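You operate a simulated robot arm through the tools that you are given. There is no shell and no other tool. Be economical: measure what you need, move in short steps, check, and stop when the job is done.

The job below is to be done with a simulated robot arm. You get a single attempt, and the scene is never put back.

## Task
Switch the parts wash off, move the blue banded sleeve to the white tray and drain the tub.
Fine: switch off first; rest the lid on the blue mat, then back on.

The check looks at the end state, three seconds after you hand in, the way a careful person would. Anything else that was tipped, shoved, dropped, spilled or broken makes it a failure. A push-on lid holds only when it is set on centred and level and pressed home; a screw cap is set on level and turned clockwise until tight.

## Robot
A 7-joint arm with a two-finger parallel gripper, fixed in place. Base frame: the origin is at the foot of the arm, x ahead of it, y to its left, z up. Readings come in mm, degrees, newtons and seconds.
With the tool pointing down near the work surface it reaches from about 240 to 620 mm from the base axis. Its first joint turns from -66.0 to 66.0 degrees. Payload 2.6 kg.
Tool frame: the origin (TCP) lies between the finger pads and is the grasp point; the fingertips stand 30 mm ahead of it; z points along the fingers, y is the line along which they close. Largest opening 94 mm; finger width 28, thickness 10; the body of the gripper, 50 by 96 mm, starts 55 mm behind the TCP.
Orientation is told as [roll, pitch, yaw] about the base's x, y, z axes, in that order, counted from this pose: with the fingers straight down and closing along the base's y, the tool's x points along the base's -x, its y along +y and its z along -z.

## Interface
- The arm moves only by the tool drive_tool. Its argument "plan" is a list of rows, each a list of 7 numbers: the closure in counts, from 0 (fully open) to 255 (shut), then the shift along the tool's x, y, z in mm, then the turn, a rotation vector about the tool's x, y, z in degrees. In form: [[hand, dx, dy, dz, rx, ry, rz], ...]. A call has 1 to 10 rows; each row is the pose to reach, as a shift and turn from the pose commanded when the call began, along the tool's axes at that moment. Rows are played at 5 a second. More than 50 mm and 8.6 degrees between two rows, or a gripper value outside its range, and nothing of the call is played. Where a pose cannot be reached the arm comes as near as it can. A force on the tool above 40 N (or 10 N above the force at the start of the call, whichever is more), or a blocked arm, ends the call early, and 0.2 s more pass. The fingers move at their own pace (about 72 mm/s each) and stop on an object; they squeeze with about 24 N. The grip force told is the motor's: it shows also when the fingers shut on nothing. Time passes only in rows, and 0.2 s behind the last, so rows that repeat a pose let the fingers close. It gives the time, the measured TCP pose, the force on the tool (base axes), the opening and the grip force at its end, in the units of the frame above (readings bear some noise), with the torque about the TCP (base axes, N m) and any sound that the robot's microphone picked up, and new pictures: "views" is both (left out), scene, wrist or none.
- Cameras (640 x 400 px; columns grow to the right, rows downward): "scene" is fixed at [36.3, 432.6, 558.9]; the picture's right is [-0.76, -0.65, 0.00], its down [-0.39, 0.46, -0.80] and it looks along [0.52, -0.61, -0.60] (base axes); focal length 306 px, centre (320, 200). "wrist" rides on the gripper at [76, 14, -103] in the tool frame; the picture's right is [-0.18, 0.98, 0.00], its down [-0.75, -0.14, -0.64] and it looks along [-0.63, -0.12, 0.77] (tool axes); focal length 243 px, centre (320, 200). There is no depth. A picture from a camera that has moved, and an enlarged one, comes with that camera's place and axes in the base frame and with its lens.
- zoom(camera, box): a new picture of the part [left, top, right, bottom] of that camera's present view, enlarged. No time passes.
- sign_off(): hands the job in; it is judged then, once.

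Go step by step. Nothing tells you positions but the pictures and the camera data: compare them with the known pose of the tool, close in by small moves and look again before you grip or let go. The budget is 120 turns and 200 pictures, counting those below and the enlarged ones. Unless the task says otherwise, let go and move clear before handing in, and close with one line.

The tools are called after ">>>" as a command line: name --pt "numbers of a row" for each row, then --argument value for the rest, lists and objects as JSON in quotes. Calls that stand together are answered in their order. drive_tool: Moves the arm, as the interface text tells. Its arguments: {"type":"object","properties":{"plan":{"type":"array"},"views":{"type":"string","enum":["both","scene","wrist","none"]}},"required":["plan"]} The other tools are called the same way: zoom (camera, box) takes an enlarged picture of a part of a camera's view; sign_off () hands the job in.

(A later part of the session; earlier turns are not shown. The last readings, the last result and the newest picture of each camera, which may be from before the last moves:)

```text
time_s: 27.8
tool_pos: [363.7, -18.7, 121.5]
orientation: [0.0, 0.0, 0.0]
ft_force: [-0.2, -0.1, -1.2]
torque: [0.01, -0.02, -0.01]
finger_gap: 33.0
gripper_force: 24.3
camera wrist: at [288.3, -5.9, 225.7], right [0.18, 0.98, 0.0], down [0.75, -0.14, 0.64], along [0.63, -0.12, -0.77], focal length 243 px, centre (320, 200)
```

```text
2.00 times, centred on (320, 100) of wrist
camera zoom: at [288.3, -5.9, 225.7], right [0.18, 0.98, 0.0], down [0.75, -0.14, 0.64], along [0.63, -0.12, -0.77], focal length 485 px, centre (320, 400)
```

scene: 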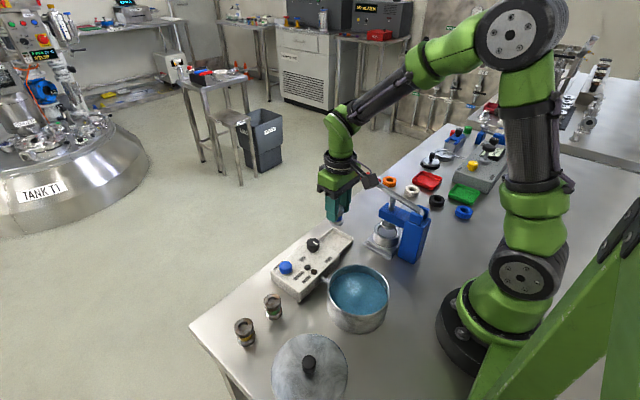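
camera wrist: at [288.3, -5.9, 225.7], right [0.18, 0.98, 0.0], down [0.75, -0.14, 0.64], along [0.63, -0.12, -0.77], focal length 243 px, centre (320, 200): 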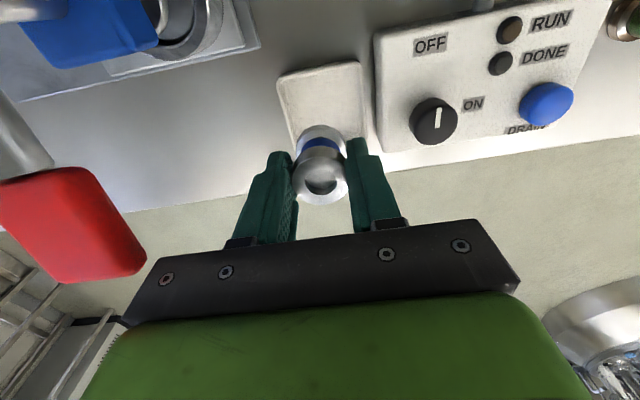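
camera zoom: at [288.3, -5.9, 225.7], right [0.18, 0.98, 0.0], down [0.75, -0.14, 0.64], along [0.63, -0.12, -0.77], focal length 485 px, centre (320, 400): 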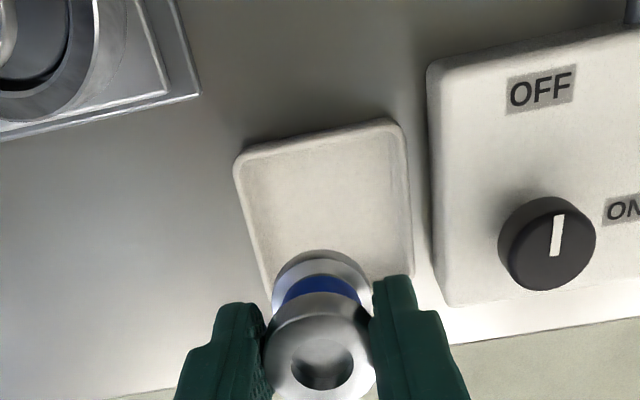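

The tray is about 68 mm square, centred near (367, -18). I'll shift 3 mm and lower the sleeve to just above the tray floor.

>>> drive_tool --pt "255 -3 0 25 0 0 0" --pt "255 -3 0 48 0 0 0" --pt "255 -3 0 56 0 0 0" --pt "255 -3 0 56 0 0 0"

>>> zoom --camera "scene" --box '[280, 190, 400, 290]'

```text
time_s: 28.8
tool_pos: [368.8, -20.3, 65.4]
orientation: [0.0, 0.0, 0.0]
ft_force: [-0.1, 0.2, -1.3]
torque: [-0.05, -0.04, 0.02]
finger_gap: 32.9
gripper_force: 23.9
camera wrist: at [292.0, -6.6, 170.0], right [0.18, 0.98, 0.0], down [0.75, -0.14, 0.64], along [0.63, -0.12, -0.77], focal length 243 px, centre (320, 200)
```

scene: 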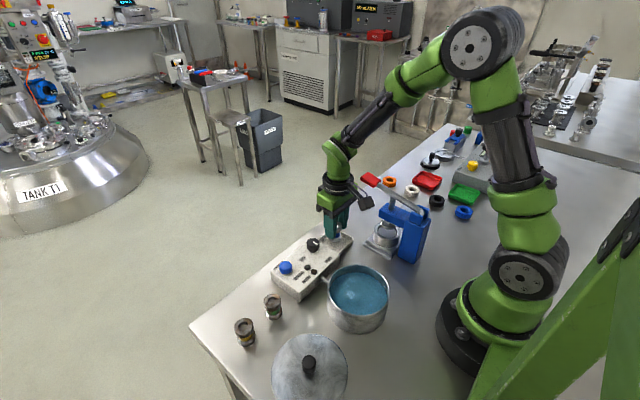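
wrist: 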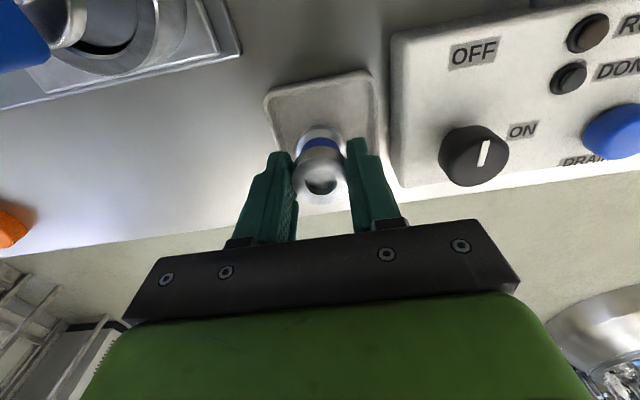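

```text
4.00 times, centred on (340, 240) of scene
camera zoom: at [36.3, 432.6, 558.9], right [-0.76, -0.65, 0.0], down [-0.39, 0.46, -0.8], along [0.52, -0.61, -0.6], focal length 1226 px, centre (240, 40)
```

zoom: 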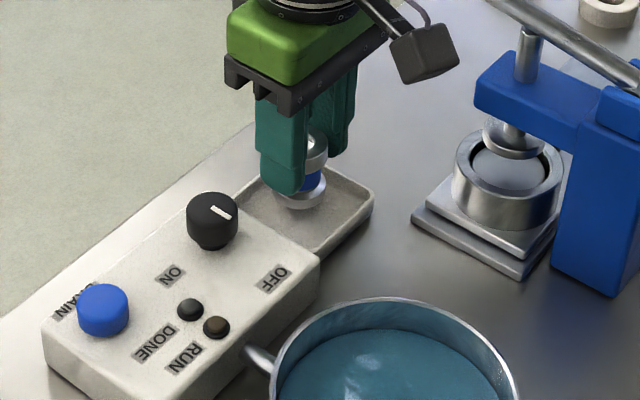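

The sleeve is over the tray's middle. Lowering in small steps to contact.

>>> drive_tool --pt "255 0 0 2 0 0 0" --pt "255 0 0 4 0 0 0" --pt "255 0 0 6 0 0 0" --pt "255 0 0 7 0 0 0" --views "none"

```text
time_s: 29.8
tool_pos: [369.2, -20.7, 59.4]
orientation: [0.0, 0.1, 0.0]
ft_force: [-0.1, -0.1, -1.2]
torque: [0.0, 0.0, 0.03]
finger_gap: 33.0
gripper_force: 24.0
```

>>> drive_tool --pt "255 0 0 1 0 0 0" --pt "255 0 0 2 0 0 0" --pt "255 0 0 3 0 0 0" --views "none"

```text
time_s: 30.6
tool_pos: [368.3, -19.4, 55.8]
orientation: [-0.1, 0.0, 0.0]
ft_force: [-0.3, 0.4, -1.1]
torque: [-0.02, -0.01, 0.02]
finger_gap: 33.0
gripper_force: 23.6
```

>>> drive_tool --pt "255 0 0 1 0 0 0" --pt "255 0 0 2 0 0 0" --views "none"

```text
time_s: 31.2
tool_pos: [368.4, -18.9, 55.3]
orientation: [0.1, -0.1, -0.1]
ft_force: [-4.6, -0.7, 14.1]
torque: [0.02, 0.16, -0.01]
finger_gap: 33.4
gripper_force: 23.9
```

Contact. I'll ease up, open a little, and rise straight up.

>>> drive_tool --pt "255 0 0 -0.8 0 0 0" --pt "140 0 0 -0.8 0 0 0" --pt "130 0 0 -0.8 0 0 0" --pt "130 0 0 -30 0 0 0" --pt "130 0 0 -70 0 0 0" --pt "130 0 0 -115 0 0 0"

>>> zoom --camera "scene" --box '[260, 190, 400, 310]'

```text
time_s: 32.6
tool_pos: [367.2, -19.8, 169.8]
orientation: [0.0, 0.1, 0.0]
ft_force: [0.3, 0.0, -0.3]
torque: [-0.04, 0.02, 0.0]
finger_gap: 46.2
gripper_force: 0.1
camera wrist: at [291.4, -7.2, 274.2], right [0.18, 0.98, 0.0], down [0.75, -0.14, 0.64], along [0.63, -0.12, -0.77], focal length 243 px, centre (320, 200)
```

scene: 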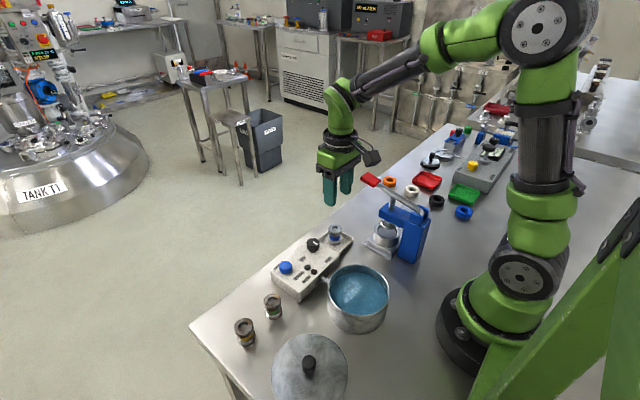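
wrist: 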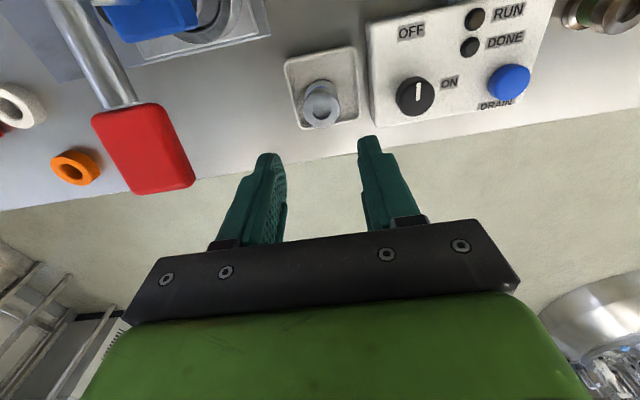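

```text
3.33 times, centred on (330, 250) of scene
camera zoom: at [36.3, 432.6, 558.9], right [-0.76, -0.65, 0.0], down [-0.39, 0.46, -0.8], along [0.52, -0.61, -0.6], focal length 1022 px, centre (287, 33)
```

zoom: 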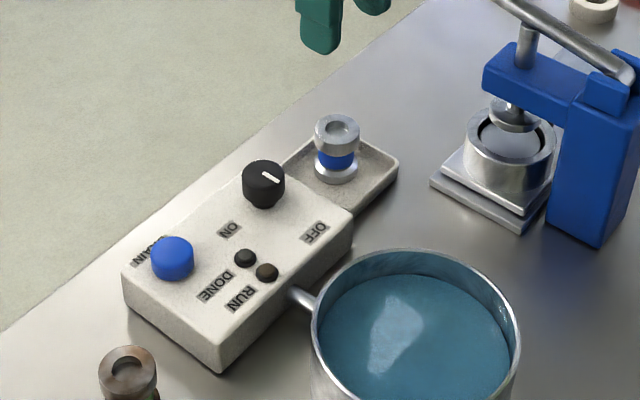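

The sleeve stands in the tray, and the knob still points to OFF. Now I'll close the fingers and go above the drain button at about (374, 141).

>>> drive_tool --pt "160 -2 40 0 0 0 0" --pt "255 -4 80 0 0 0 0" --pt "255 -6 120 0 0 0 0" --pt "255 -7 161 10 0 0 0" --pt "255 -7 161 55 0 0 0" --pt "255 -7 161 55 0 0 0"

>>> zoom --camera "wrist" --box '[200, 0, 440, 200]'

>>> zoom --camera "scene" --box '[240, 190, 380, 310]'

```text
time_s: 34.0
tool_pos: [375.5, 141.6, 112.9]
orientation: [0.0, 0.0, 0.0]
ft_force: [-1.0, -0.6, 0.0]
torque: [-0.02, -0.02, 0.0]
finger_gap: 0.0
gripper_force: 23.7
camera wrist: at [298.7, 154.4, 217.9], right [0.18, 0.98, 0.0], down [0.75, -0.14, 0.64], along [0.63, -0.12, -0.77], focal length 243 px, centre (320, 200)
```

scene: 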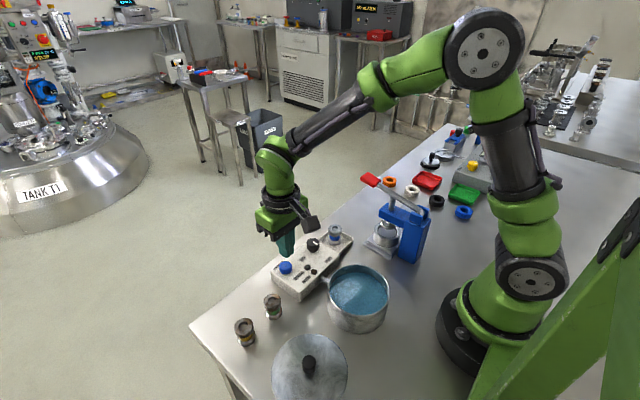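
wrist: 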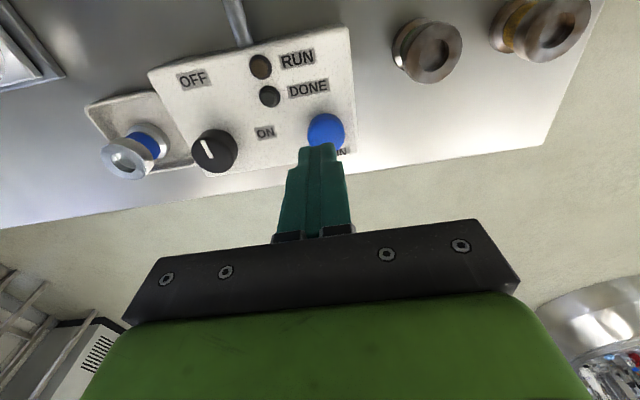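

```text
2.00 times, centred on (320, 100) of wrist
camera zoom: at [298.7, 154.4, 217.9], right [0.18, 0.98, 0.0], down [0.75, -0.14, 0.64], along [0.63, -0.12, -0.77], focal length 485 px, centre (320, 400)
```

zoom: 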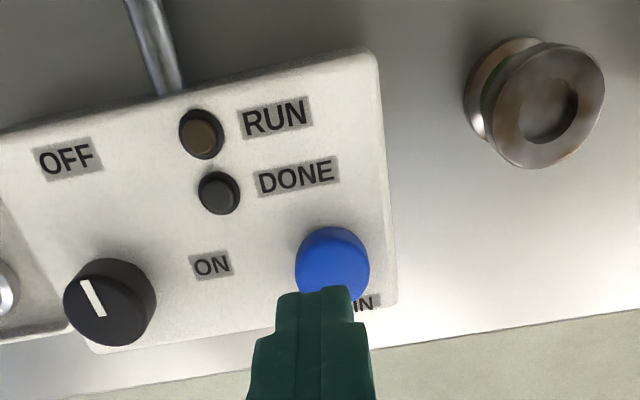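

```text
3.33 times, centred on (310, 250) of scene
camera zoom: at [36.3, 432.6, 558.9], right [-0.76, -0.65, 0.0], down [-0.39, 0.46, -0.8], along [0.52, -0.61, -0.6], focal length 1022 px, centre (353, 33)
```

zoom: 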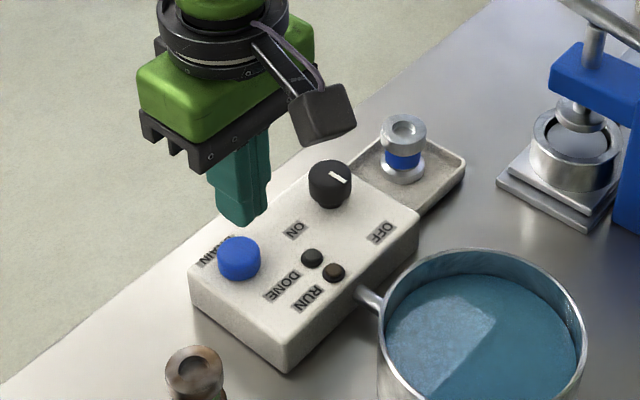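

The button is near (371, 144). I'll shift a few mm and press down in small steps.

>>> drive_tool --pt "255 4 3 0 0 0 0" --pt "255 4 3 20 0 0 0" --pt "255 4 3 24 0 0 0" --pt "255 4 3 26 0 0 0" --pt "255 4 3 28 0 0 0" --pt "255 4 3 29 0 0 0" --pt "255 4 3 30 0 0 0" --pt "255 4 3 31 0 0 0"

>>> zoom --camera "scene" --box '[240, 190, 400, 340]'

```text
time_s: 35.8
tool_pos: [370.3, 144.9, 82.4]
orientation: [0.0, 0.0, 0.0]
ft_force: [0.1, -0.5, 0.1]
torque: [0.0, 0.03, 0.01]
finger_gap: 0.0
gripper_force: 24.1
camera wrist: at [294.6, 157.6, 187.2], right [0.18, 0.98, 0.0], down [0.75, -0.14, 0.64], along [0.63, -0.12, -0.77], focal length 243 px, centre (320, 200)
```

scene: 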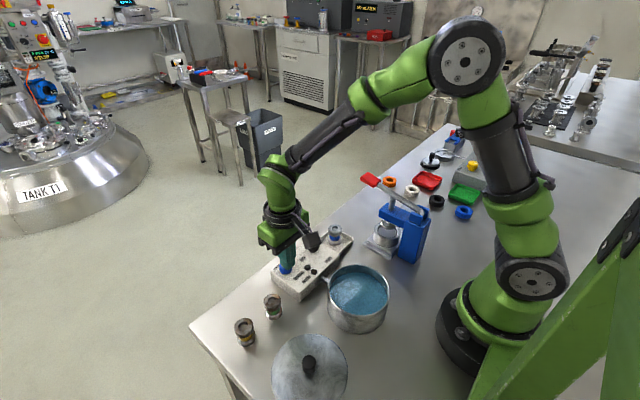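
wrist: 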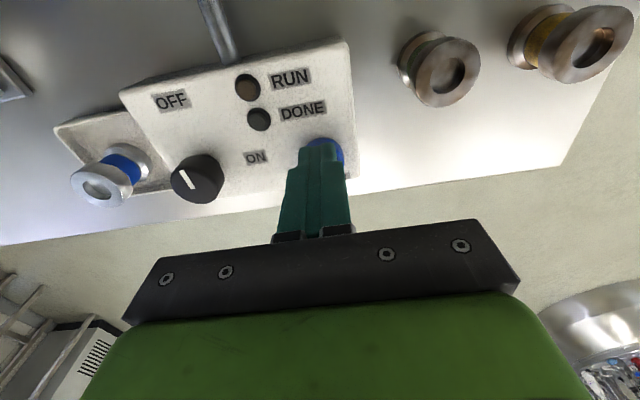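

```text
2.67 times, centred on (320, 265) of scene
camera zoom: at [36.3, 432.6, 558.9], right [-0.76, -0.65, 0.0], down [-0.39, 0.46, -0.8], along [0.52, -0.61, -0.6], focal length 817 px, centre (320, 27)
```

zoom: 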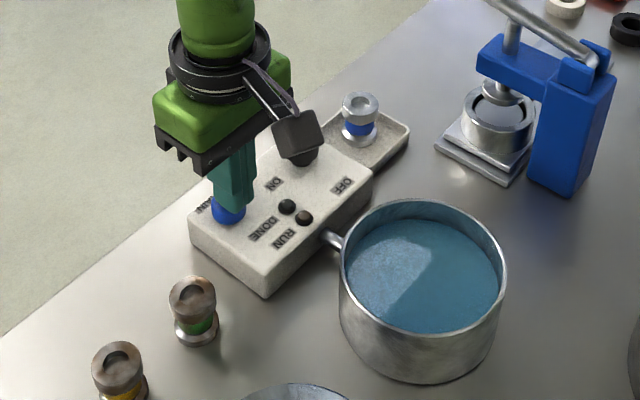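

No force yet, so I'll continue down in 1 mm steps.

>>> drive_tool --pt "255 0 0 1 0 0 0" --pt "255 0 0 2 0 0 0" --pt "255 0 0 3 0 0 0" --pt "255 0 0 4 0 0 0" --views "none"

```text
time_s: 36.8
tool_pos: [371.9, 145.0, 78.5]
orientation: [-0.1, 0.1, 0.0]
ft_force: [-0.6, 0.3, 0.6]
torque: [-0.02, 0.04, 0.0]
finger_gap: 0.0
gripper_force: 23.8
```

>>> drive_tool --pt "255 0 0 1 0 0 0" --pt "255 0 0 2 0 0 0" --pt "255 0 0 3 0 0 0"

>>> zoom --camera "scene" --box '[240, 210, 400, 340]'

```text
time_s: 37.6
tool_pos: [370.8, 145.0, 75.8]
orientation: [0.0, 0.0, 0.0]
ft_force: [0.5, 0.3, 2.7]
torque: [0.0, -0.05, 0.0]
finger_gap: 0.0
gripper_force: 24.5
heard: click
camera wrist: at [294.6, 157.7, 180.5], right [0.18, 0.98, 0.0], down [0.75, -0.14, 0.64], along [0.63, -0.12, -0.77], focal length 243 px, centre (320, 200)
```

scene: 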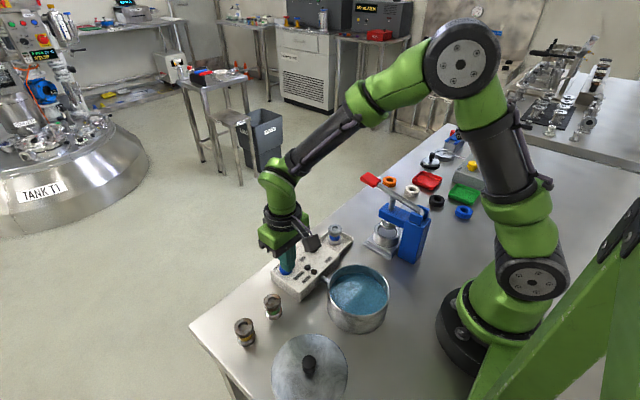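
wrist: 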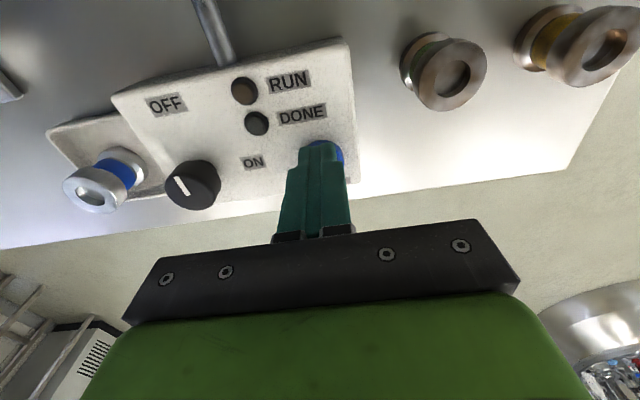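

```text
3.08 times, centred on (320, 275) of scene
camera zoom: at [36.3, 432.6, 559.0], right [-0.76, -0.65, 0.0], down [-0.39, 0.46, -0.8], along [0.52, -0.61, -0.6], focal length 943 px, centre (320, -31)
```

zoom: 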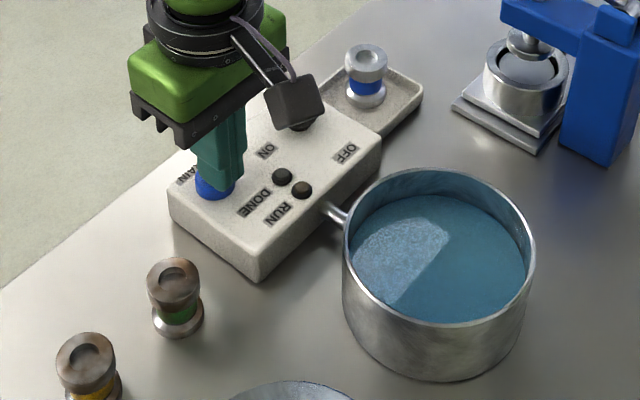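

A click. I'll hold a second, then see whether the water level drops.

>>> drive_tool --pt "255 0 0 0 0 0 0" --pt "255 0 0 0 0 0 0" --pt "255 0 0 0 0 0 0" --pt "255 0 0 0 0 0 0" --pt "255 0 0 0 0 0 0" --pt "255 0 0 0 0 0 0" --pt "255 0 0 0 0 0 0" --pt "255 0 0 0 0 0 0" --pt "255 0 0 0 0 0 0" --pt "255 0 0 0 0 0 0" --views "none"

>>> zoom --camera "scene" --box '[240, 210, 400, 340]'

```text
time_s: 39.8
tool_pos: [371.3, 145.0, 75.7]
orientation: [0.0, -0.1, 0.0]
ft_force: [1.1, 0.3, 2.4]
torque: [-0.01, -0.01, 0.01]
finger_gap: 0.0
gripper_force: 24.1
```

```text
3.08 times, centred on (320, 275) of scene
camera zoom: at [36.3, 432.6, 559.0], right [-0.76, -0.65, 0.0], down [-0.39, 0.46, -0.8], along [0.52, -0.61, -0.6], focal length 943 px, centre (320, -31)
```

zoom: 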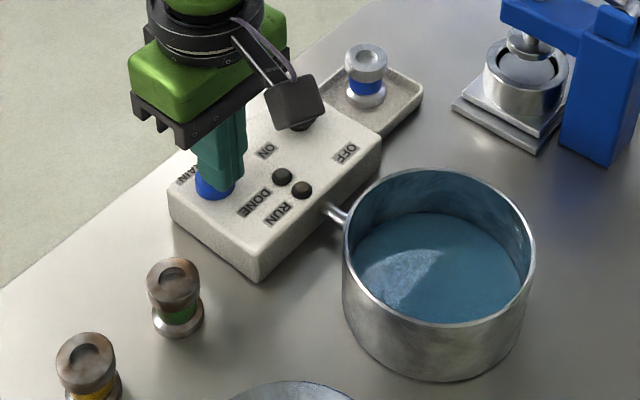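

The level is dropping. I'll keep holding until it is empty, in case the button is hold-to-drain.

>>> drive_tool --pt "255 0 0 0 0 0 0" --pt "255 0 0 0 0 0 0" --pt "255 0 0 0 0 0 0" --pt "255 0 0 0 0 0 0" --pt "255 0 0 0 0 0 0" --pt "255 0 0 0 0 0 0" --pt "255 0 0 0 0 0 0" --pt "255 0 0 0 0 0 0" --pt "255 0 0 0 0 0 0" --pt "255 0 0 0 0 0 0" --views "none"

>>> drive_tool --pt "255 0 0 0 0 0 0" --pt "255 0 0 0 0 0 0" --pt "255 0 0 0 0 0 0" --pt "255 0 0 0 0 0 0" --pt "255 0 0 0 0 0 0" --pt "255 0 0 0 0 0 0" --pt "255 0 0 0 0 0 0" --pt "255 0 0 0 0 0 0" --pt "255 0 0 0 0 0 0" --pt "255 0 0 0 0 0 0" --views "none"

>>> zoom --camera "scene" --box '[240, 210, 400, 340]'

```text
time_s: 42.0
tool_pos: [371.6, 145.1, 76.1]
orientation: [-0.1, 0.0, -0.1]
ft_force: [-1.4, 0.0, 2.9]
torque: [0.04, 0.02, 0.0]
finger_gap: 0.1
gripper_force: 24.0
```

```text
time_s: 44.2
tool_pos: [371.0, 144.1, 76.9]
orientation: [0.0, 0.0, 0.0]
ft_force: [-0.9, -0.1, 2.3]
torque: [0.0, -0.01, 0.03]
finger_gap: 0.1
gripper_force: 24.2
```

```text
3.08 times, centred on (320, 275) of scene
camera zoom: at [36.3, 432.6, 559.0], right [-0.76, -0.65, 0.0], down [-0.39, 0.46, -0.8], along [0.52, -0.61, -0.6], focal length 943 px, centre (320, -31)
```

zoom: 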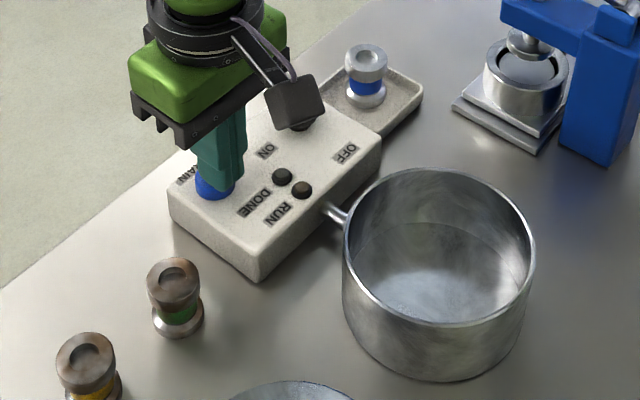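

The tub is empty. I'll rise and travel to above the lid on the mat, turning back to yaw 90°.

>>> drive_tool --pt "255 0 0 -42 0 0 0" --pt "200 0 0 -84 0 0 -8.5" --pt "120 0 0 -125 0 0 -17" --pt "120 24 16 -125 0 0 -25.5" --pt "120 48 32 -125 0 0 -34" --pt "120 72 48 -125 0 0 -42.5" --pt "120 96 65 -125 0 0 -51" --pt "120 120 82 -125 0 0 -59.5" --pt "120 142 98 -125 0 0 -68" --pt "120 164 113 -125 0 0 -76.5" --views "none"

>>> drive_tool --pt "120 0 0 0 0 0 -7" --pt "120 0 0 30 0 0 -13.5" --pt "120 0 0 65 0 0 -13.5" --pt "120 0 0 100 0 0 -13.5" --pt "120 0 0 100 0 0 -13.5"

>>> zoom --camera "wrist" --box '[200, 0, 440, 200]'

>>> zoom --camera "scene" --box '[240, 240, 420, 400]'

```text
time_s: 46.4
tool_pos: [207.1, 257.3, 200.9]
orientation: [0.0, -0.1, 76.6]
ft_force: [-0.3, -0.5, 1.0]
torque: [0.01, -0.02, 0.0]
finger_gap: 49.7
gripper_force: 0.1
```

```text
time_s: 47.6
tool_pos: [207.8, 257.8, 100.8]
orientation: [0.0, 0.0, 90.0]
ft_force: [-0.8, 0.7, -0.6]
torque: [0.02, 0.0, 0.02]
finger_gap: 49.5
gripper_force: 0.0
camera wrist: at [192.6, 180.2, 205.3], right [-0.98, 0.18, 0.0], down [0.14, 0.75, 0.64], along [0.12, 0.63, -0.77], focal length 243 px, centre (320, 200)
```

scene: 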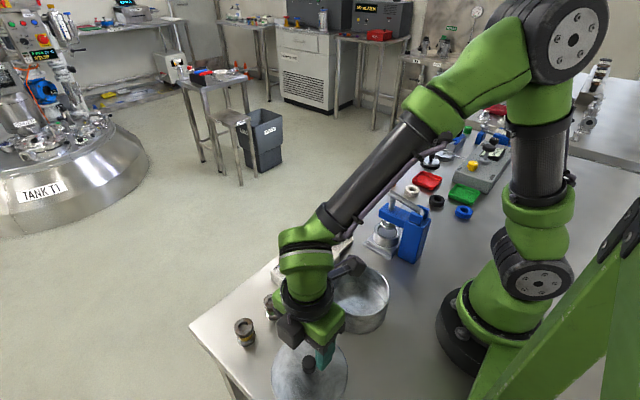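
wrist: 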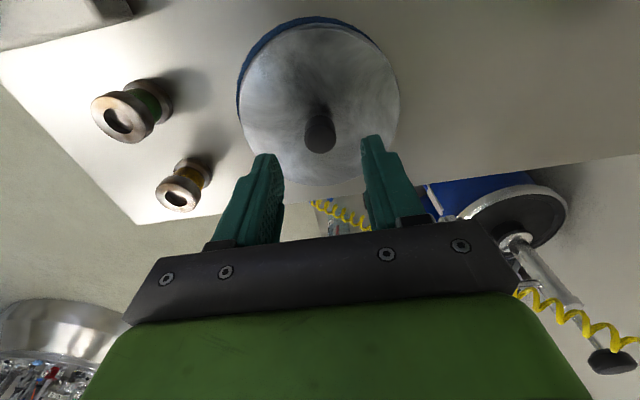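

```text
2.00 times, centred on (320, 100) of wrist
camera zoom: at [192.6, 180.2, 205.3], right [-0.98, 0.18, 0.0], down [0.14, 0.75, 0.64], along [0.12, 0.63, -0.77], focal length 485 px, centre (320, 400)
```

zoom: 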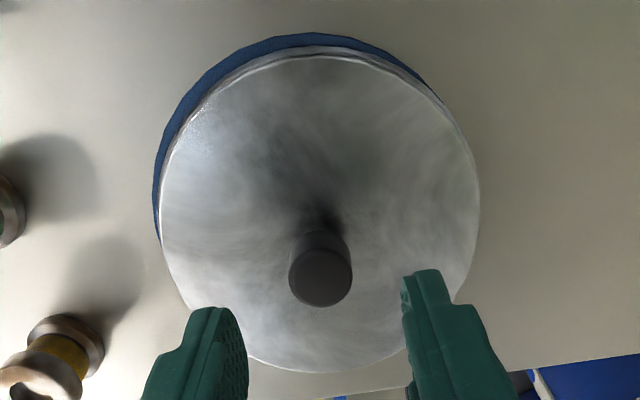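

```text
2.50 times, centred on (330, 320) of scene
camera zoom: at [36.3, 432.6, 558.9], right [-0.76, -0.65, 0.0], down [-0.39, 0.46, -0.8], along [0.52, -0.61, -0.6], focal length 766 px, centre (295, -100)
```

zoom: 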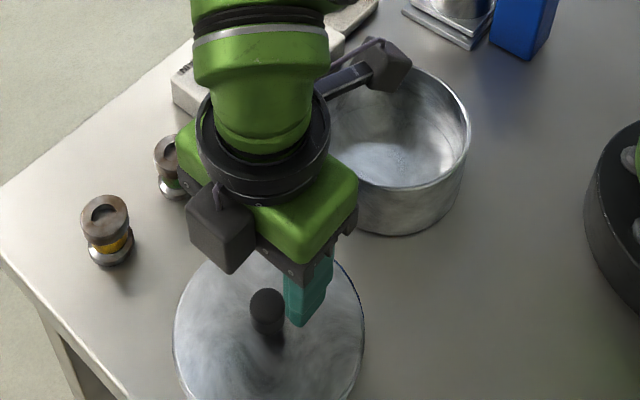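

Same pose as when I let go. I'll descend to z≈47, grip and check the force.

>>> drive_tool --pt "120 0 0 25 0 0 0" --pt "120 0 0 45 0 0 0" --pt "120 0 0 54 0 0 0" --pt "180 0 0 54 0 0 0" --pt "255 0 0 54 0 0 0" --pt "255 0 0 54 0 0 0" --views "wrist"

```text
time_s: 49.0
tool_pos: [207.0, 257.4, 47.1]
orientation: [-0.1, -0.1, 90.1]
ft_force: [1.1, 0.1, -0.8]
torque: [0.05, -0.05, 0.01]
finger_gap: 23.0
gripper_force: 23.9
camera wrist: at [192.3, 180.0, 151.4], right [-0.98, 0.18, 0.0], down [0.14, 0.75, 0.64], along [0.12, 0.63, -0.77], focal length 243 px, centre (320, 200)
```

wrist: 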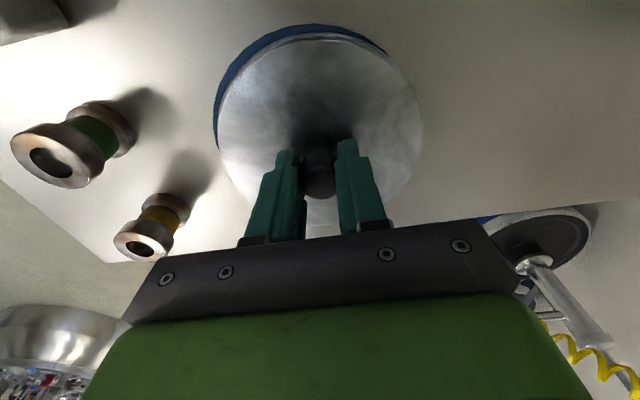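

Gripped cleanly without side load. Lifting and carrying the lid back over the tub.

>>> drive_tool --pt "255 0 0 -15 0 0 0" --pt "255 0 0 -60 0 0 0" --pt "255 0 0 -100 0 0 0" --pt "255 0 0 -120 0 0 0" --pt "255 40 -3 -120 0 0 0" --pt "255 80 -7 -120 0 0 0" --pt "255 120 -10 -120 0 0 0" --pt "255 159 -13.1 -120 0 0 0" --pt "255 159 -13.1 -100 0 0 0" --pt "255 159 -13.1 -85 0 0 0"

>>> zoom --camera "scene" --box '[300, 220, 420, 340]'

>>> zoom --camera "wrist" --box '[200, 0, 440, 200]'

```text
time_s: 51.2
tool_pos: [220.7, 98.6, 131.3]
orientation: [0.0, -0.1, 90.0]
ft_force: [-0.5, -0.4, -1.0]
torque: [-0.02, -0.01, 0.01]
finger_gap: 23.0
gripper_force: 23.8
camera wrist: at [206.2, 20.9, 236.3], right [-0.98, 0.18, 0.0], down [0.14, 0.75, 0.64], along [0.12, 0.63, -0.77], focal length 243 px, centre (320, 200)
```

scene: 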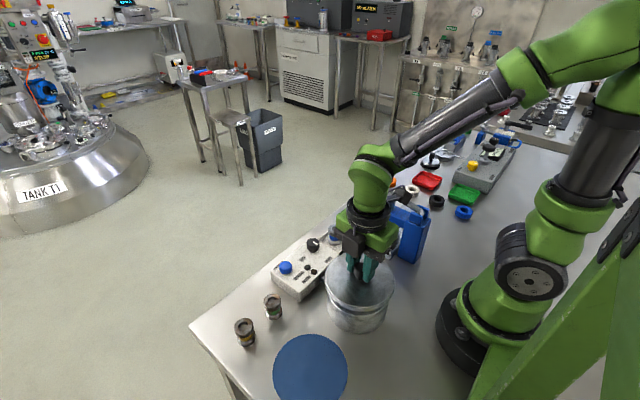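
wrist: 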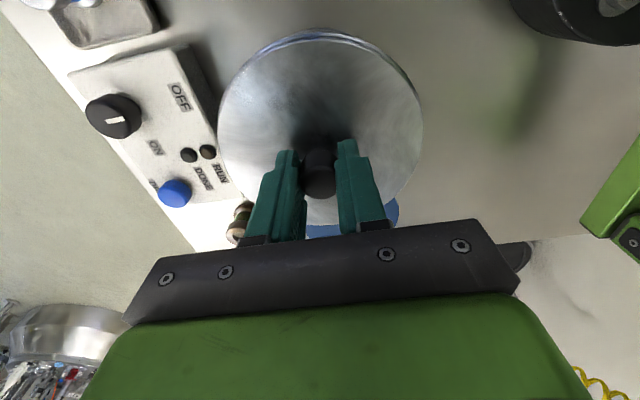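

```text
3.33 times, centred on (360, 280) of scene
camera zoom: at [36.3, 432.6, 558.9], right [-0.76, -0.65, 0.0], down [-0.39, 0.46, -0.8], along [0.52, -0.61, -0.6], focal length 1022 px, centre (187, -67)
```

zoom: 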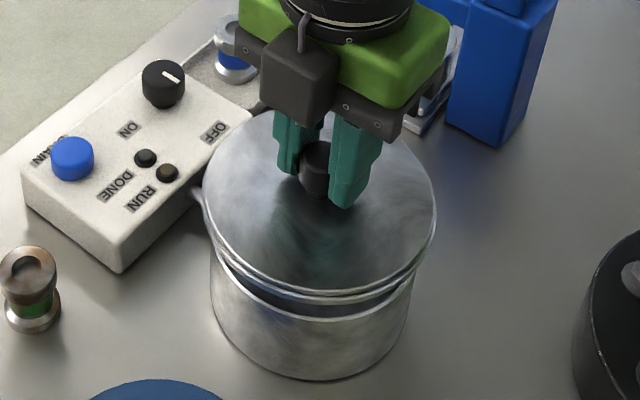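

```text
2.00 times, centred on (320, 100) of wrist
camera zoom: at [206.2, 20.9, 236.3], right [-0.98, 0.18, 0.0], down [0.14, 0.75, 0.64], along [0.12, 0.63, -0.77], focal length 485 px, centre (320, 400)
```

zoom: 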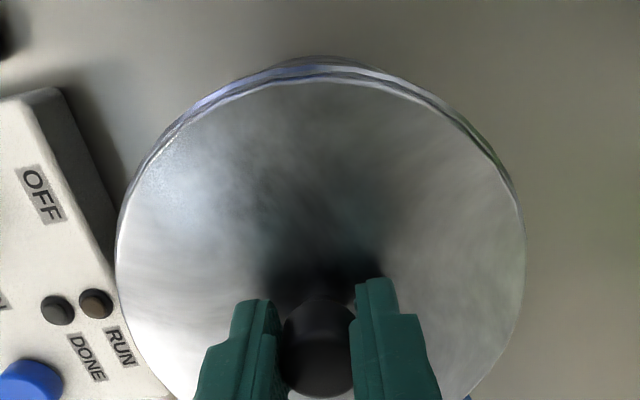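

The lid is level and centred over the tub. Lowering in small steps.

>>> drive_tool --pt "255 0 0 8 0 0 0" --pt "255 0 0 14 0 0 0" --pt "255 0 0 17 0 0 0" --pt "255 0 0 19 0 0 0" --pt "255 0 0 20 0 0 0" --views "none"

```text
time_s: 52.4
tool_pos: [221.4, 98.2, 111.6]
orientation: [0.1, 0.0, 90.0]
ft_force: [0.0, 0.6, -1.9]
torque: [-0.01, 0.05, 0.0]
finger_gap: 23.0
gripper_force: 24.3
```

>>> drive_tool --pt "255 0 0 1 0 0 0" --pt "255 0 0 2 0 0 0" --pt "255 0 0 3 0 0 0" --pt "255 0 0 4 0 0 0" --views "none"

```text
time_s: 53.4
tool_pos: [219.5, 97.7, 107.1]
orientation: [0.0, 0.1, 90.0]
ft_force: [0.1, 0.4, -1.0]
torque: [-0.03, -0.01, 0.01]
finger_gap: 22.9
gripper_force: 23.6
```

>>> drive_tool --pt "255 0 0 1 0 0 0" --pt "255 0 0 2 0 0 0" --pt "255 0 0 2.7 0 0 0" --views "none"

```text
time_s: 54.2
tool_pos: [220.1, 98.5, 105.3]
orientation: [0.1, 0.0, 90.0]
ft_force: [-0.8, 0.0, -0.7]
torque: [0.0, -0.02, 0.0]
finger_gap: 23.3
gripper_force: 23.5
```

>>> drive_tool --pt "255 0 0 1 0 0 0" --pt "255 0 0 2 0 0 0" --pt "255 0 0 3 0 0 0" --views "scene"

>>> zoom --camera "scene" --box '[300, 220, 420, 340]'

```text
time_s: 55.0
tool_pos: [220.3, 97.0, 103.7]
orientation: [-0.1, 0.0, 90.0]
ft_force: [-6.7, -3.8, 22.9]
torque: [-0.04, 0.13, -0.01]
finger_gap: 23.2
gripper_force: 24.0
```

scene: 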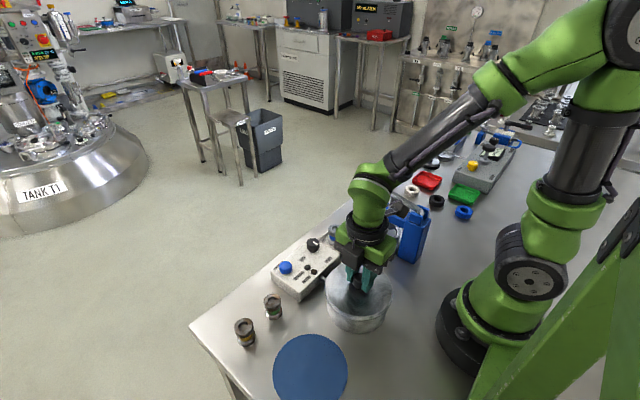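

```text
3.33 times, centred on (360, 280) of scene
camera zoom: at [36.3, 432.6, 559.0], right [-0.76, -0.65, 0.0], down [-0.39, 0.46, -0.8], along [0.52, -0.61, -0.6], focal length 1022 px, centre (187, -67)
```

zoom: 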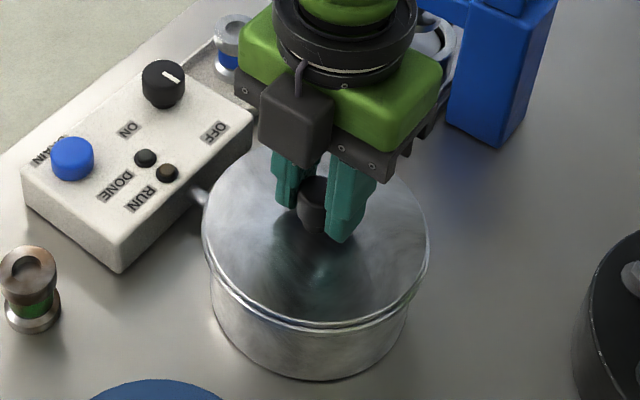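

The lid has touched the rim but hasn't snapped. Pressing a bit more.

>>> drive_tool --pt "255 0 0 0.5 0 0 0" --pt "255 0 0 1 0 0 0" --pt "255 0 0 1.5 0 0 0" --pt "255 0 0 2 0 0 0" --views "none"

```text
time_s: 55.6
tool_pos: [220.3, 98.7, 101.4]
orientation: [0.0, -0.1, 89.9]
ft_force: [-1.6, -1.4, 4.9]
torque: [0.01, 0.24, 0.01]
finger_gap: 22.7
gripper_force: 24.1
stopped in row 3: the force on the tool passed its limit at 44 N (the readings are from after the stop); the commanded pose is now the measured one
```

>>> zoom --camera "scene" --box '[300, 220, 420, 340]'

>>> zoom --camera "wrist" --box '[200, 0, 440, 200]'

```text
3.33 times, centred on (360, 280) of scene
camera zoom: at [36.3, 432.6, 559.0], right [-0.76, -0.65, 0.0], down [-0.39, 0.46, -0.8], along [0.52, -0.61, -0.6], focal length 1022 px, centre (187, -67)
```

zoom: 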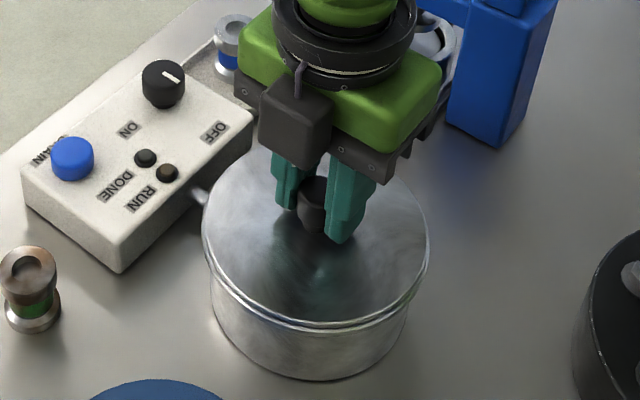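

```text
2.00 times, centred on (320, 100) of wrist
camera zoom: at [205.3, 21.2, 206.5], right [-0.98, 0.18, 0.0], down [0.14, 0.75, 0.64], along [0.12, 0.63, -0.77], focal length 485 px, centre (320, 400)
```

zoom: 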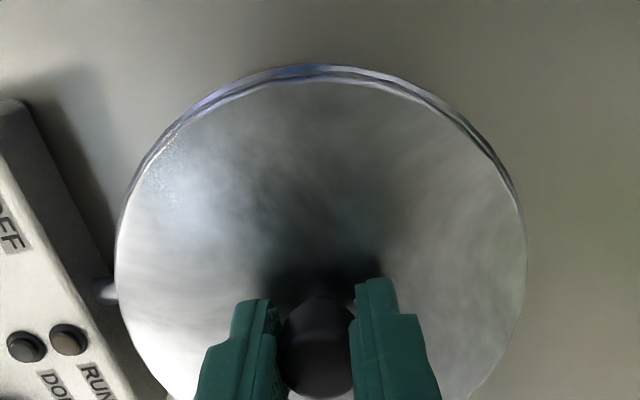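

I heard no snap, so I won't assume it's seated. I'll release, rise, and look at the lid unobstructed.

>>> drive_tool --pt "150 0 0 -0.5 0 0 0" --pt "120 0 0 -0.5 0 0 0" --pt "120 0 0 -30 0 0 0" --pt "255 0 0 -60 0 0 0" --pt "255 0 0 -60 0 0 0" --pt "255 0 0 -60 0 0 0" --views "none"

>>> zoom --camera "scene" --box '[240, 200, 480, 350]'

>>> zoom --camera "scene" --box '[320, 280, 400, 330]'

```text
time_s: 57.0
tool_pos: [220.0, 98.9, 161.5]
orientation: [0.0, 0.1, 89.9]
ft_force: [0.1, -0.4, -0.5]
torque: [0.01, 0.0, -0.01]
finger_gap: 0.0
gripper_force: 24.3
heard: snap
```

```text
2.67 times, centred on (360, 275) of scene
camera zoom: at [36.3, 432.6, 558.9], right [-0.76, -0.65, 0.0], down [-0.39, 0.46, -0.8], along [0.52, -0.61, -0.6], focal length 817 px, centre (213, 0)
```

zoom: 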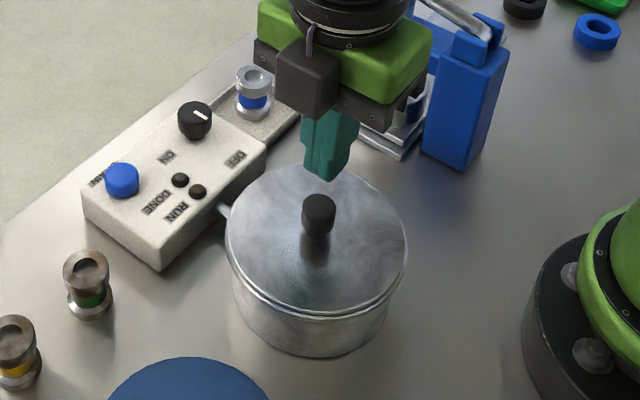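

```text
8.00 times, centred on (360, 305) of scene
camera zoom: at [36.3, 432.6, 558.9], right [-0.76, -0.65, 0.0], down [-0.39, 0.46, -0.8], along [0.52, -0.61, -0.6], focal length 2452 px, centre (0, -640)
```

zoom: 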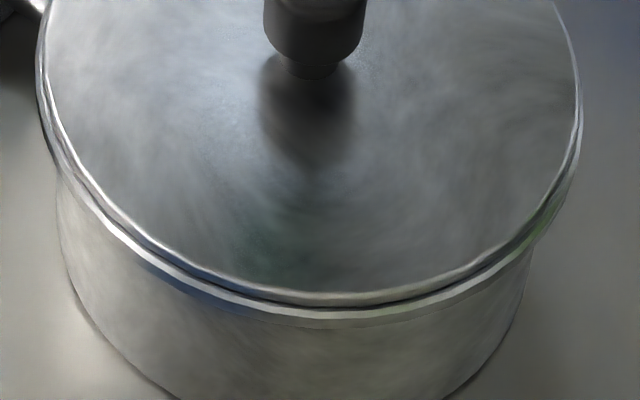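

A snap came during the release, which could mean on or off. I'll press the knob from above with closed fingers to be sure.

>>> drive_tool --pt "255 0 0 20 0 0 0" --pt "255 0 0 32 0 0 0" --pt "255 0 0 36 0 0 0" --pt "255 0 0 38 0 0 0" --pt "255 0 0 39 0 0 0" --pt "255 0 0 40 0 0 0" --pt "255 0 0 41 0 0 0" --pt "255 0 0 42 0 0 0" --views "none"

```text
time_s: 57.9
tool_pos: [219.4, 98.0, 127.2]
orientation: [-0.1, 0.1, 89.9]
ft_force: [-2.0, -0.7, 6.0]
torque: [-0.05, 0.04, 0.02]
finger_gap: 0.0
gripper_force: 24.3
stopped in row 4: the force on the tool passed its limit at 52 N (the readings are from after the stop); the commanded pose is now the measured one
```

>>> drive_tool --pt "255 0 0 0.5 0 0 0" --pt "255 0 0 1 0 0 0" --pt "255 0 0 1.5 0 0 0" --pt "255 0 0 2 0 0 0" --pt "255 0 0 2.5 0 0 0" --pt "255 0 0 3 0 0 0" --views "none"

```text
time_s: 58.5
tool_pos: [220.9, 97.3, 127.1]
orientation: [-0.1, 0.0, 89.8]
ft_force: [-1.8, -2.2, 5.0]
torque: [0.02, 0.06, 0.02]
finger_gap: 0.0
gripper_force: 24.0
stopped in row 3: the force on the tool passed its limit at 45 N (the readings are from after the stop); the commanded pose is now the measured one
```

It is solid at 45–52 N with no further movement, and the picture matches the original seated lid. I'll confirm with a light tug test: grip the knob and lift a fraction of a mm.

>>> drive_tool --pt "255 0 0 -10 0 0 0" --pt "120 0 0 -20 0 0 0" --pt "120 0 0 -20 0 0 0" --pt "120 0 0 0 0 0 0" --pt "120 0 0 20 0 0 0" --pt "120 0 0 20 0 0 0" --pt "200 0 0 20 0 0 0" --pt "255 0 0 20 0 0 0" --pt "255 0 0 20 0 0 0" --views "none"

>>> drive_tool --pt "255 0 0 -0.4 0 0 0" --pt "255 0 0 -0.8 0 0 0" --views "none"

```text
time_s: 60.5
tool_pos: [220.5, 98.0, 106.8]
orientation: [-0.1, 0.0, 89.7]
ft_force: [-0.6, 1.0, -0.6]
torque: [-0.02, 0.0, 0.01]
finger_gap: 22.9
gripper_force: 23.8
heard: snap
```

```text
time_s: 61.1
tool_pos: [220.4, 98.5, 108.5]
orientation: [-0.1, -0.1, 89.8]
ft_force: [-0.4, -0.2, 0.5]
torque: [0.04, -0.01, 0.02]
finger_gap: 23.0
gripper_force: 24.0
```

There's little resistance, so it may be loose. I'll look and measure a further small lift.

>>> drive_tool --pt "255 0 0 -1 0 0 0" --pt "255 0 0 -2 0 0 0" --pt "255 0 0 -2 0 0 0" --views "none"

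>>> zoom --camera "scene" --box '[320, 280, 400, 330]'

```text
time_s: 62.0
tool_pos: [220.6, 97.8, 108.8]
orientation: [-0.1, 0.0, 89.8]
ft_force: [-0.8, 0.9, -0.8]
torque: [-0.03, -0.01, 0.02]
finger_gap: 23.0
gripper_force: 23.8
```

```text
8.00 times, centred on (360, 305) of scene
camera zoom: at [36.3, 432.6, 558.9], right [-0.76, -0.65, 0.0], down [-0.39, 0.46, -0.8], along [0.52, -0.61, -0.6], focal length 2452 px, centre (0, -640)
```

zoom: 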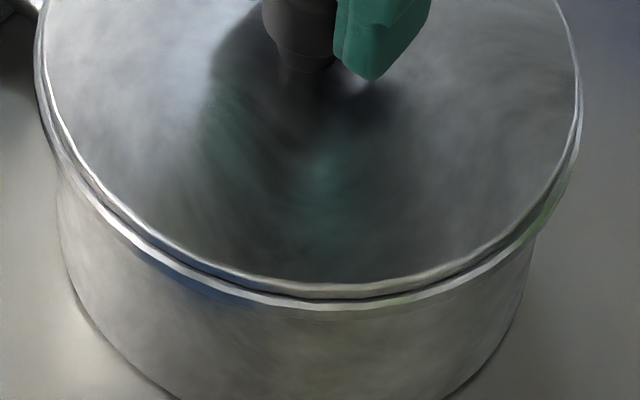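

The lid lifts freely, so it's not home. With the knob held I'll lower again and press in fine steps, watching force and sound.

>>> drive_tool --pt "255 0 0 1.5 0 0 0" --pt "255 0 0 2.5 0 0 0" --pt "255 0 0 3 0 0 0" --views "none"

>>> drive_tool --pt "255 0 0 0.3 0 0 0" --pt "255 0 0 0.6 0 0 0" --pt "255 0 0 0.6 0 0 0" --views "none"

```text
time_s: 62.8
tool_pos: [220.6, 98.2, 107.3]
orientation: [-0.2, -0.1, 89.8]
ft_force: [-6.8, -5.3, 23.1]
torque: [-0.13, 0.46, 0.08]
finger_gap: 22.9
gripper_force: 24.5
```

```text
time_s: 63.5
tool_pos: [220.2, 98.8, 107.0]
orientation: [-0.2, 0.0, 89.8]
ft_force: [-5.8, -4.8, 22.1]
torque: [0.0, 0.17, -0.03]
finger_gap: 23.2
gripper_force: 24.3
```

>>> drive_tool --pt "255 0.4 0.3 0.4 0 0 0" --pt "255 0.4 0.3 0.8 0 0 0" --pt "255 0.4 0.3 0.8 0 0 0" --views "none"

```text
time_s: 64.3
tool_pos: [220.4, 97.4, 106.4]
orientation: [-0.1, -0.1, 89.8]
ft_force: [-0.7, 0.0, 23.4]
torque: [0.11, 0.12, 0.0]
finger_gap: 23.2
gripper_force: 24.5
```

Centred now, with no lateral force, but the grip slips at about 23 N. I'll release and press the knob top with closed fingers, slowly.

>>> drive_tool --pt "120 0 0 0 0 0 0" --pt "120 0 0 0 0 0 0" --pt "120 0 0 -25 0 0 0" --pt "200 0 0 -35 0 0 0" --pt "255 0 0 -35 0 0 0" --pt "255 0 0 -35 0 0 0" --views "none"

>>> drive_tool --pt "255 0 0 8 0 0 0" --pt "255 0 0 11 0 0 0" --pt "255 0 0 12 0 0 0" --pt "255 0 0 12.5 0 0 0" --pt "255 0 0 13 0 0 0" --pt "255 0 0 13.3 0 0 0" --views "none"

```text
time_s: 65.8
tool_pos: [219.7, 97.7, 141.4]
orientation: [-0.1, 0.0, 89.7]
ft_force: [-0.1, -1.3, -0.6]
torque: [-0.01, -0.03, 0.0]
finger_gap: 0.0
gripper_force: 23.6
heard: snap
```

```text
time_s: 67.2
tool_pos: [220.5, 97.2, 127.2]
orientation: [-0.2, 0.1, 89.8]
ft_force: [-1.4, -1.1, 6.9]
torque: [0.03, 0.11, 0.05]
finger_gap: 0.0
gripper_force: 24.4
```

The sound pattern fits snap-on at release, off at the re-grip, and on again now. I'll raise clear and compare the rim with the earlier pictures.

>>> drive_tool --pt "255 0 0 0.5 0 0 0" --pt "255 0 0 1.0 0 0 0" --pt "255 0 0 1.5 0 0 0" --pt "255 0 0 1.5 0 0 0" --views "none"

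>>> drive_tool --pt "255 0 0 -20 0 0 0" --pt "255 0 0 -50 0 0 0" --pt "255 0 0 -75 0 0 0" --views "none"

>>> zoom --camera "scene" --box '[320, 280, 400, 330]'

>>> zoom --camera "scene" --box '[240, 200, 480, 350]'

```text
time_s: 67.8
tool_pos: [219.6, 98.5, 126.9]
orientation: [-0.2, 0.0, 89.8]
ft_force: [-2.0, -0.4, 6.3]
torque: [-0.04, 0.1, 0.02]
finger_gap: 0.0
gripper_force: 24.4
stopped in row 3: the force on the tool passed its limit at 44 N (the readings are from after the stop); the commanded pose is now the measured one
```

```text
time_s: 68.6
tool_pos: [220.6, 97.0, 202.3]
orientation: [-0.2, 0.0, 89.8]
ft_force: [0.4, -0.5, 0.0]
torque: [-0.01, -0.02, -0.02]
finger_gap: 0.1
gripper_force: 23.7
```

```text
8.00 times, centred on (360, 305) of scene
camera zoom: at [36.3, 432.6, 558.9], right [-0.76, -0.65, 0.0], down [-0.39, 0.46, -0.8], along [0.52, -0.61, -0.6], focal length 2452 px, centre (0, -640)
```

zoom: 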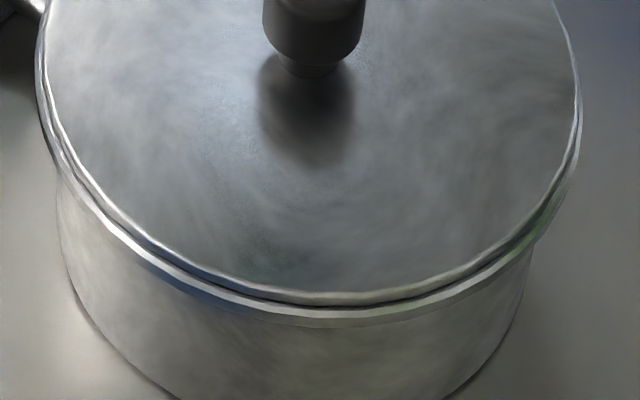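

```text
2.67 times, centred on (360, 275) of scene
camera zoom: at [36.3, 432.6, 558.9], right [-0.76, -0.65, 0.0], down [-0.39, 0.46, -0.8], along [0.52, -0.61, -0.6], focal length 817 px, centre (213, 0)
```

zoom: 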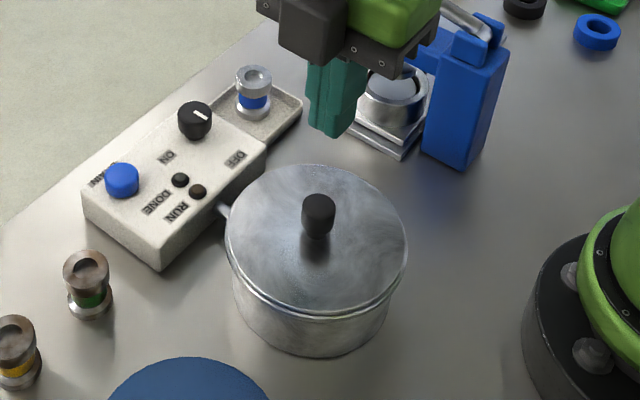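

To be certain, I'll re-grip the knob very gently with a slow close at the same height, listening, and then tug slightly.

>>> drive_tool --pt "130 0 0 0 0 0 0" --pt "130 0 0 30 0 0 0" --pt "130 0 0 60 0 0 0" --pt "130 0 0 85 0 0 0" --pt "130 0 0 94 0 0 0" --pt "170 0 0 94 0 0 0" --pt "186 0 0 94 0 0 0" --pt "189 0 0 94 0 0 0" --views "none"

>>> drive_tool --pt "191 0 0 0 0 0 0" --pt "192 0 0 0 0 0 0" --pt "193 0 0 0 0 0 0" --pt "194 0 0 0 0 0 0" --views "none"

```text
time_s: 70.4
tool_pos: [220.1, 97.7, 107.7]
orientation: [-0.2, 0.0, 89.8]
ft_force: [-0.7, -0.5, 0.2]
torque: [-0.02, 0.03, -0.01]
finger_gap: 24.6
gripper_force: 0.1
```

```text
time_s: 71.4
tool_pos: [220.9, 97.1, 107.8]
orientation: [-0.2, 0.0, 89.8]
ft_force: [-0.3, -0.2, 1.2]
torque: [0.05, 0.03, -0.01]
finger_gap: 23.7
gripper_force: 0.8
heard: snap
```

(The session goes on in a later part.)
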